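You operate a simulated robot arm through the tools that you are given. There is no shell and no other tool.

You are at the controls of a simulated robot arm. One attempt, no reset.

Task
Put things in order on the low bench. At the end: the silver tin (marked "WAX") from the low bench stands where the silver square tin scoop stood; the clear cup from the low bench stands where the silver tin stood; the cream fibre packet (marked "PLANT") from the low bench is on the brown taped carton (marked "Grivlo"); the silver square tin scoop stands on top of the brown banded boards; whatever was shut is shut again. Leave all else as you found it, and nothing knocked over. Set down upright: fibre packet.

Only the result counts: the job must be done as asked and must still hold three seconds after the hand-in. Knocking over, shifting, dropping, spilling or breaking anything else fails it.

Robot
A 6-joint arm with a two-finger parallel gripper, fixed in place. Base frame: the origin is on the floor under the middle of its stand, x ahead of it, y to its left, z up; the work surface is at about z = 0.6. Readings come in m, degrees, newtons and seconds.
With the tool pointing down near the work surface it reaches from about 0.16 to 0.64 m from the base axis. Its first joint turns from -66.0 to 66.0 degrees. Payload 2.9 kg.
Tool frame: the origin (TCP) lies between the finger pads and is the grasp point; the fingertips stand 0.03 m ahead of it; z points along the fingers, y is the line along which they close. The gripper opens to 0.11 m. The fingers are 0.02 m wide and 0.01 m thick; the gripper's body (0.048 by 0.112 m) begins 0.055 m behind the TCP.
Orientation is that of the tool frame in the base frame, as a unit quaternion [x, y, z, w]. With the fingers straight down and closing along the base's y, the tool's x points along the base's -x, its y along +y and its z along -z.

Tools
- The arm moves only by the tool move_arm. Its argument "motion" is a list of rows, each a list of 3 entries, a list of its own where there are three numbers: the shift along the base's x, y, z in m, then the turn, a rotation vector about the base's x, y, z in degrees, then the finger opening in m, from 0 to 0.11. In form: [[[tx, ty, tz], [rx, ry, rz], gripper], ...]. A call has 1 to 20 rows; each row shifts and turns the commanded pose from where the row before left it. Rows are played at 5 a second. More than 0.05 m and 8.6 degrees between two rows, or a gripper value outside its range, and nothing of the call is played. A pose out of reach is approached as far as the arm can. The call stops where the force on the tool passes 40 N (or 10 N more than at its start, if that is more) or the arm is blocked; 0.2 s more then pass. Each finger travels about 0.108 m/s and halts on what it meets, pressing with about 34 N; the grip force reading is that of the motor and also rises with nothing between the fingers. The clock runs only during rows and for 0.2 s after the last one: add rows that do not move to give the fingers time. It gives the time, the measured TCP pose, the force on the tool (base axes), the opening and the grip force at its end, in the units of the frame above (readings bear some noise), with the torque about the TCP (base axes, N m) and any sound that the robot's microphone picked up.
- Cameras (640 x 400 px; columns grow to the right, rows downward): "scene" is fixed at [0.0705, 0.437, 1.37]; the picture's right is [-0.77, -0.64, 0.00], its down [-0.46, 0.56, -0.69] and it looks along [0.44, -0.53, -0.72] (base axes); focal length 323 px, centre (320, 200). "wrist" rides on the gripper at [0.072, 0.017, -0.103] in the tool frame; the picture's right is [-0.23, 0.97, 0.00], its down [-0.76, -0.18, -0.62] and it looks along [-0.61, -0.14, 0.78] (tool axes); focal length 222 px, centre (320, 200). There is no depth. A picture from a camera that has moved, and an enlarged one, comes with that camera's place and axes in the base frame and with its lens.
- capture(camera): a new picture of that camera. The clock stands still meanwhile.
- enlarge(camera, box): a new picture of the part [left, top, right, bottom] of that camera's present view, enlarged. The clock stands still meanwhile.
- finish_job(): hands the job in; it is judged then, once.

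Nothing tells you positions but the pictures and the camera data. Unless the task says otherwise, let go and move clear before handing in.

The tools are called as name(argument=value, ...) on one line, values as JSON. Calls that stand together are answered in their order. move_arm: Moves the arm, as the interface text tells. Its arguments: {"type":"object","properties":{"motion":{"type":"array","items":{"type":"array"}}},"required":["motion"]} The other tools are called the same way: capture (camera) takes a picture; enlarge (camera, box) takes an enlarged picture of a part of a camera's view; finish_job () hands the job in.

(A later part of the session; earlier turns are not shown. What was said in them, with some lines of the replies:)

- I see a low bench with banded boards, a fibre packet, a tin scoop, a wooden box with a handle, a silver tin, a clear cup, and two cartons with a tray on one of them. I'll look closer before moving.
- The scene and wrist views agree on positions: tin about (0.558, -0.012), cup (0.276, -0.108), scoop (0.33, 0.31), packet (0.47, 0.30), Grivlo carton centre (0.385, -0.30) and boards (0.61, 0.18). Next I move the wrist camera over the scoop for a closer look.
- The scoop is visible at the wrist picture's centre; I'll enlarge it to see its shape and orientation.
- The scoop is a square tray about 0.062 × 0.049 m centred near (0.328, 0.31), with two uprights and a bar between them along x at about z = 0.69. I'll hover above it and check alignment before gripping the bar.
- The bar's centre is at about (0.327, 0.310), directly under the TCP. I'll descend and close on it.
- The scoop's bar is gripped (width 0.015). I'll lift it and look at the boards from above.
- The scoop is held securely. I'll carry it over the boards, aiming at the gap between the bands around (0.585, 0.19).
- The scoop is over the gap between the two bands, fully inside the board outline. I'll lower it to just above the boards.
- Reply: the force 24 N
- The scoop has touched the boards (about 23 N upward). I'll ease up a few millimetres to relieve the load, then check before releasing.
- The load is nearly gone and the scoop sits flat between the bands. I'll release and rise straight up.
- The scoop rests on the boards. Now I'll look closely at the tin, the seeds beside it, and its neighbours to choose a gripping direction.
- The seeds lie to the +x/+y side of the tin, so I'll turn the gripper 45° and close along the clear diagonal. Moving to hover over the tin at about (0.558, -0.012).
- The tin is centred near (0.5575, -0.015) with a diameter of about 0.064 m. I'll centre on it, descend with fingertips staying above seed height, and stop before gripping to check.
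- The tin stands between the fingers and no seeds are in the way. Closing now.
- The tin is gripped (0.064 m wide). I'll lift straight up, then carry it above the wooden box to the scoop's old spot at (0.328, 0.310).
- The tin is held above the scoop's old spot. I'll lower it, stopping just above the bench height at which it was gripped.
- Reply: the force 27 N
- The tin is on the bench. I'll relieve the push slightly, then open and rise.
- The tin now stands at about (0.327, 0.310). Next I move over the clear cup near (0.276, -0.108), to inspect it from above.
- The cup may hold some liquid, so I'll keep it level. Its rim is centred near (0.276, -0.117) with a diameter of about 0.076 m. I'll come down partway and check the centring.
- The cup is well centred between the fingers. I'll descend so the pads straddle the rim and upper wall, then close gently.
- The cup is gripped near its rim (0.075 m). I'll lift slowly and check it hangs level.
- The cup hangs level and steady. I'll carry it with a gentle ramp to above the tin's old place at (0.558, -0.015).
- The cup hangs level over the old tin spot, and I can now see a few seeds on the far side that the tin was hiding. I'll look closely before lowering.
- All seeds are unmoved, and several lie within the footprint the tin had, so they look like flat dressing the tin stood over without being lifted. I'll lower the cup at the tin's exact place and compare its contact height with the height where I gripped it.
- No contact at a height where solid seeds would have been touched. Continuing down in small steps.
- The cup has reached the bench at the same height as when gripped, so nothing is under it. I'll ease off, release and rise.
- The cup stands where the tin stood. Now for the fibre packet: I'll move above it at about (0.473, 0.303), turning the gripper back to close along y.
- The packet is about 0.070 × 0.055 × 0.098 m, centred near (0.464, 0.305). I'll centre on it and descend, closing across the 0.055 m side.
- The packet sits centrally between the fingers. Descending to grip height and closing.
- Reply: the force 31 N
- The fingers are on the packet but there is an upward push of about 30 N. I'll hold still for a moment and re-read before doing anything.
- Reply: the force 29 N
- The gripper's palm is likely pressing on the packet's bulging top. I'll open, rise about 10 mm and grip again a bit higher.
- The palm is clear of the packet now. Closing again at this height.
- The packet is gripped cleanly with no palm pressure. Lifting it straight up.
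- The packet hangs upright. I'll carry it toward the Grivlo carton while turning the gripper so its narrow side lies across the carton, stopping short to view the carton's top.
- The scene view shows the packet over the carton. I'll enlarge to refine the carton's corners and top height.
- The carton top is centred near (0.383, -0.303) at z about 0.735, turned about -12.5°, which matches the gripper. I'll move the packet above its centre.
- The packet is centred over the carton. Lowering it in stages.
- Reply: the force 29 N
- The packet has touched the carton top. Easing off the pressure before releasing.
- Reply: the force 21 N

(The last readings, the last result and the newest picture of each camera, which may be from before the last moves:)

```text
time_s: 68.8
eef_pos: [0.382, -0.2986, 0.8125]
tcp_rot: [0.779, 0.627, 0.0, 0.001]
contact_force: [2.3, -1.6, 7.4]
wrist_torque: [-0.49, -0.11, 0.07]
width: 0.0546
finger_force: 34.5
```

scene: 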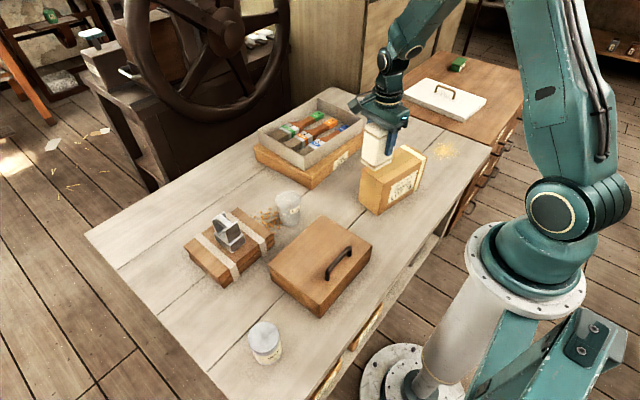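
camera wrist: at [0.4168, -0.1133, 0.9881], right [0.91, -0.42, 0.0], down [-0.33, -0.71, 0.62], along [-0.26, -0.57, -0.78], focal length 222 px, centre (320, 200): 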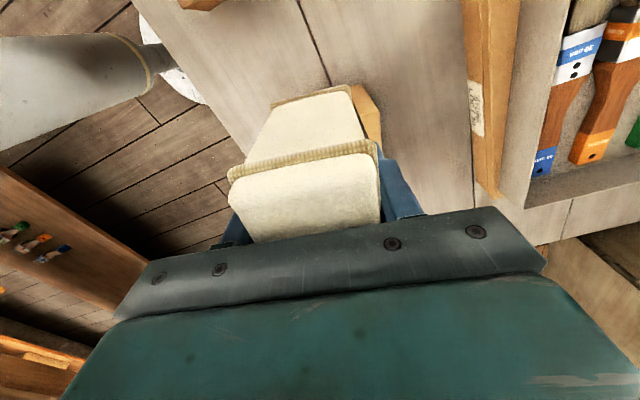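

move_arm(motion=[[[0, 0, 0.0004], [0, 0, 0], 0.045], [[0, 0, 0], [0, 0, 0], 0.05], [[0, 0, 0], [0, 0, 0], 0.058], [[0, 0, 0], [0, 0, 0], 0.066], [[0, 0, 0], [0, 0, 0], 0.076], [[0, 0, 0], [0, 0, 0], 0.085], [[0, 0, 0], [0, 0, 0], 0.085]])

enlarge(camera="scene", box=[350, 110, 478, 190])

enlarge(camera="wrist", box=[180, 40, 500, 240])

```text
time_s: 70.4
eef_pos: [0.3815, -0.2975, 0.8139]
tcp_rot: [0.78, 0.626, 0.0, 0.0]
contact_force: [0.1, 0.2, 0.1]
wrist_torque: [0.01, -0.03, 0.0]
width: 0.0851
finger_force: 0.0
```

```text
5.00 times, centred on (414, 150) of scene
camera zoom: at [0.0705, 0.437, 1.37], right [-0.77, -0.64, 0.0], down [-0.46, 0.56, -0.69], along [0.44, -0.53, -0.72], focal length 1615 px, centre (-150, 450)
```

zoom: 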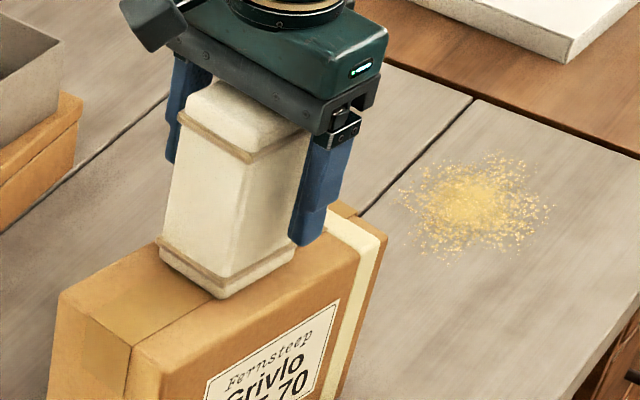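

```text
2.00 times, centred on (340, 140) of wrist
camera zoom: at [0.4147, -0.2319, 0.9171], right [0.9, -0.43, 0.0], down [-0.34, -0.71, 0.62], along [-0.27, -0.56, -0.78], focal length 444 px, centre (280, 320)
```

zoom: 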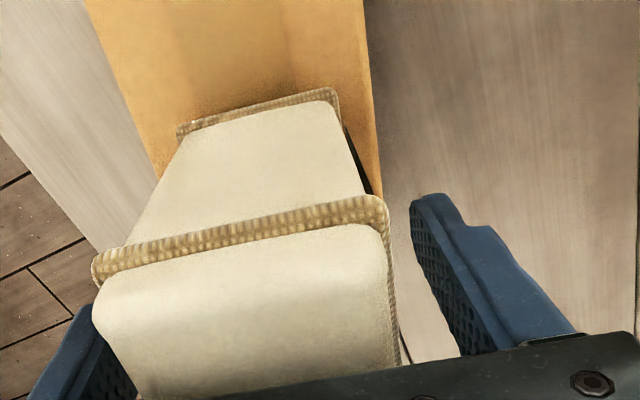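

The packet stands upright on the carton and the fingers are clear. Rising straight up and backing off.

move_arm(motion=[[[0, 0, 0], [0, 0, 0], 0.095], [[0, 0, 0.015], [0, 0, 0], 0.095], [[0, 0, 0.03], [0, 0, 0], 0.095], [[0, 0, 0.04], [0, 0, 0], 0.095], [[0, 0, 0.04], [0, 0, 0], 0.095], [[0, 0, 0.03], [0, 0, 0], 0.11], [[-0.01, 0.03, 0], [0, 0, 7], 0.11], [[-0.01, 0.03, 0], [0, 0, 7], 0.11], [[-0.01, 0.03, 0], [0, 0, 7], 0.11], [[-0.01, 0.03, 0], [0, 0, 7], 0.11], [[0, 0, 0], [0, 0, 0], 0.11]])

capture(camera="scene")

capture(camera="wrist")

enlarge(camera="scene", box=[340, 110, 468, 190])

```text
time_s: 72.8
eef_pos: [0.3398, -0.1754, 0.9694]
tcp_rot: [0.604, 0.797, 0.0, -0.001]
contact_force: [-1.4, -0.9, 0.8]
wrist_torque: [-0.03, -0.02, -0.01]
width: 0.11
finger_force: 0.0
```

```text
taken
```

scene: 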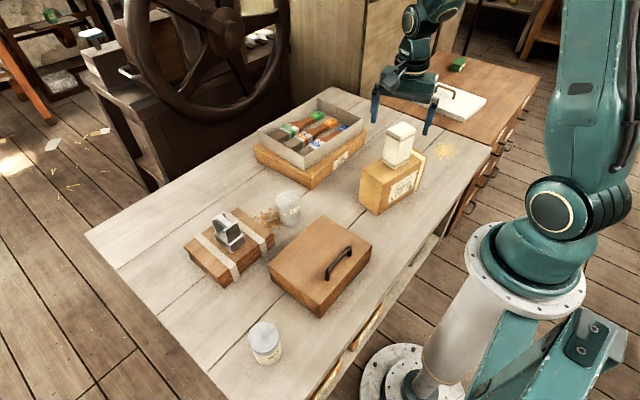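

```text
taken
camera wrist: at [0.3376, -0.102, 1.0723], right [1.0, 0.05, 0.0], down [0.04, -0.78, 0.62], along [0.03, -0.62, -0.78], focal length 222 px, centre (320, 200)
```

wrist: 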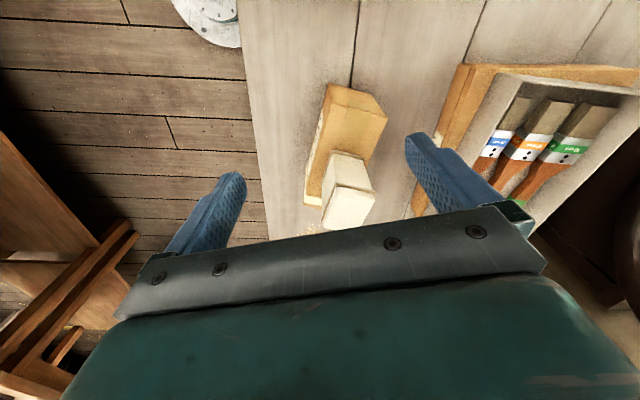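

```text
5.00 times, centred on (404, 150) of scene
camera zoom: at [0.0704, 0.4371, 1.37], right [-0.77, -0.64, 0.0], down [-0.46, 0.56, -0.69], along [0.44, -0.53, -0.72], focal length 1615 px, centre (-100, 450)
```

zoom: 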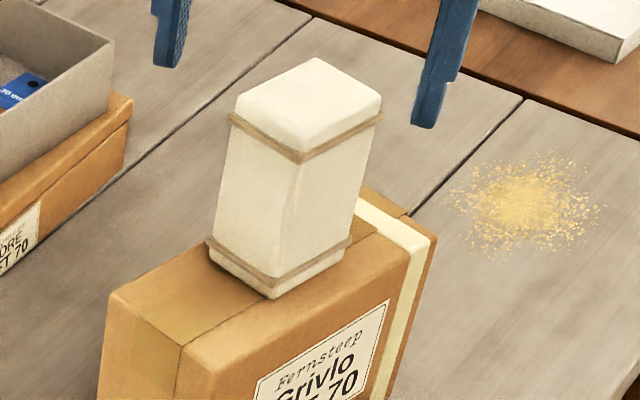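

All four placements look done. I'll verify the boards, scoop, cup and tin against the first pictures before handing in.

enlarge(camera="scene", box=[160, 170, 320, 270])

enlarge(camera="scene", box=[180, 270, 340, 370])

enlarge(camera="scene", box=[300, 170, 460, 270])

enlarge(camera="scene", box=[240, 90, 400, 190])

```text
4.00 times, centred on (240, 220) of scene
camera zoom: at [0.0704, 0.4371, 1.37], right [-0.77, -0.64, 0.0], down [-0.46, 0.56, -0.69], along [0.44, -0.53, -0.72], focal length 1292 px, centre (640, 120)
```

zoom: 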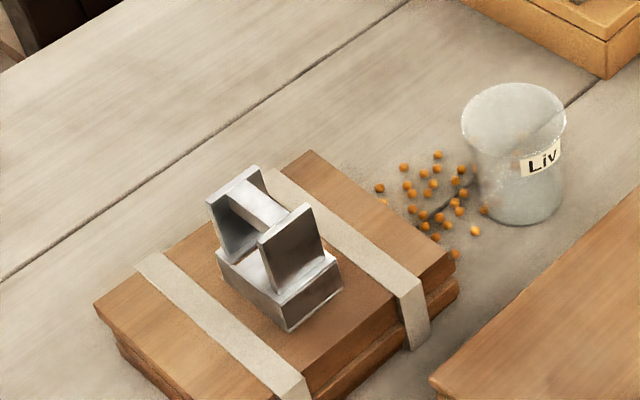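

```text
4.00 times, centred on (260, 320) of scene
camera zoom: at [0.0704, 0.4371, 1.37], right [-0.77, -0.64, 0.0], down [-0.46, 0.56, -0.69], along [0.44, -0.53, -0.72], focal length 1292 px, centre (560, -280)
```

zoom: 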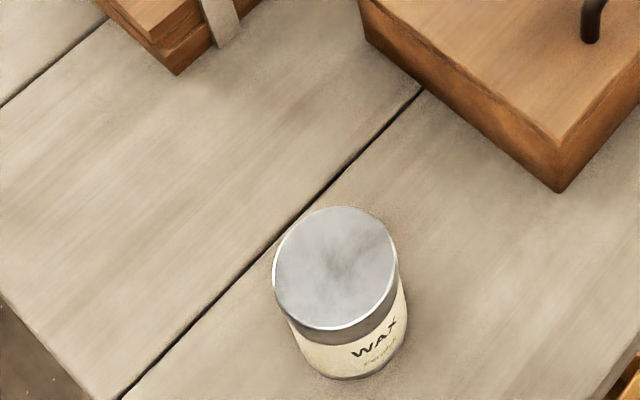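

```text
4.00 times, centred on (380, 220) of scene
camera zoom: at [0.0704, 0.4371, 1.37], right [-0.77, -0.64, 0.0], down [-0.46, 0.56, -0.69], along [0.44, -0.53, -0.72], focal length 1292 px, centre (80, 120)
```

zoom: 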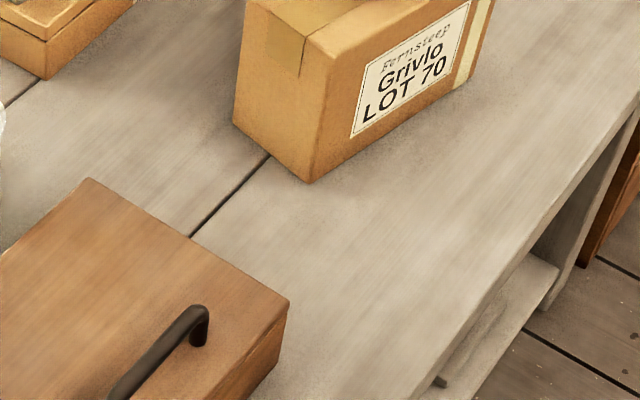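

```text
4.00 times, centred on (320, 140) of scene
camera zoom: at [0.0704, 0.4371, 1.37], right [-0.77, -0.64, 0.0], down [-0.46, 0.56, -0.69], along [0.44, -0.53, -0.72], focal length 1292 px, centre (320, 440)
```

zoom: 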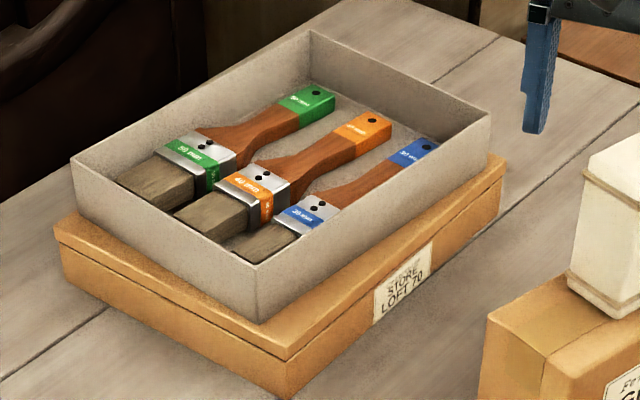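

Everything matches the request:
- **Tin:** it stands where the scoop was.
- **Cup:** it stands where the tin was.
- **Packet:** it is upright on the Grivlo carton.
- **Scoop:** it is on the banded boards.

The boards, carton, wooden box and brush tray haven't moved, nothing was opened, and the gripper is clear, so I'm handing in.

finish_job()

```text
The job is handed in.
```

I handed the job in with all four items placed, and the last pictures showed nothing else moved. I haven't seen the judge's result.

- **Scoop:** it stands on the banded boards, in the gap between the two bands.
- **Tin (WAX):** it stands where the scoop stood, within about 5 mm by my camera estimates.
- **Cup:** it stands upright where the tin stood, also within a few millimetres.
- **Fibre packet (PLANT):** it stands upright near the middle of the Grivlo carton's top. I turned it about 100° so its narrow side lies across the carton.

- **Packet grip:** on the first try the gripper's palm pressed on the packet's top at about 30 N. I let go, rose about 10 mm and gripped again; I saw no damage.
- **Seeds:** a few of the orange seeds were under the tin, and the cup now stands over the same spot. I felt nothing under the cup as I set it down, and the seeds did not move.

I opened nothing, so there was nothing to shut again. The gripper was empty and clear of the bench when I handed in.
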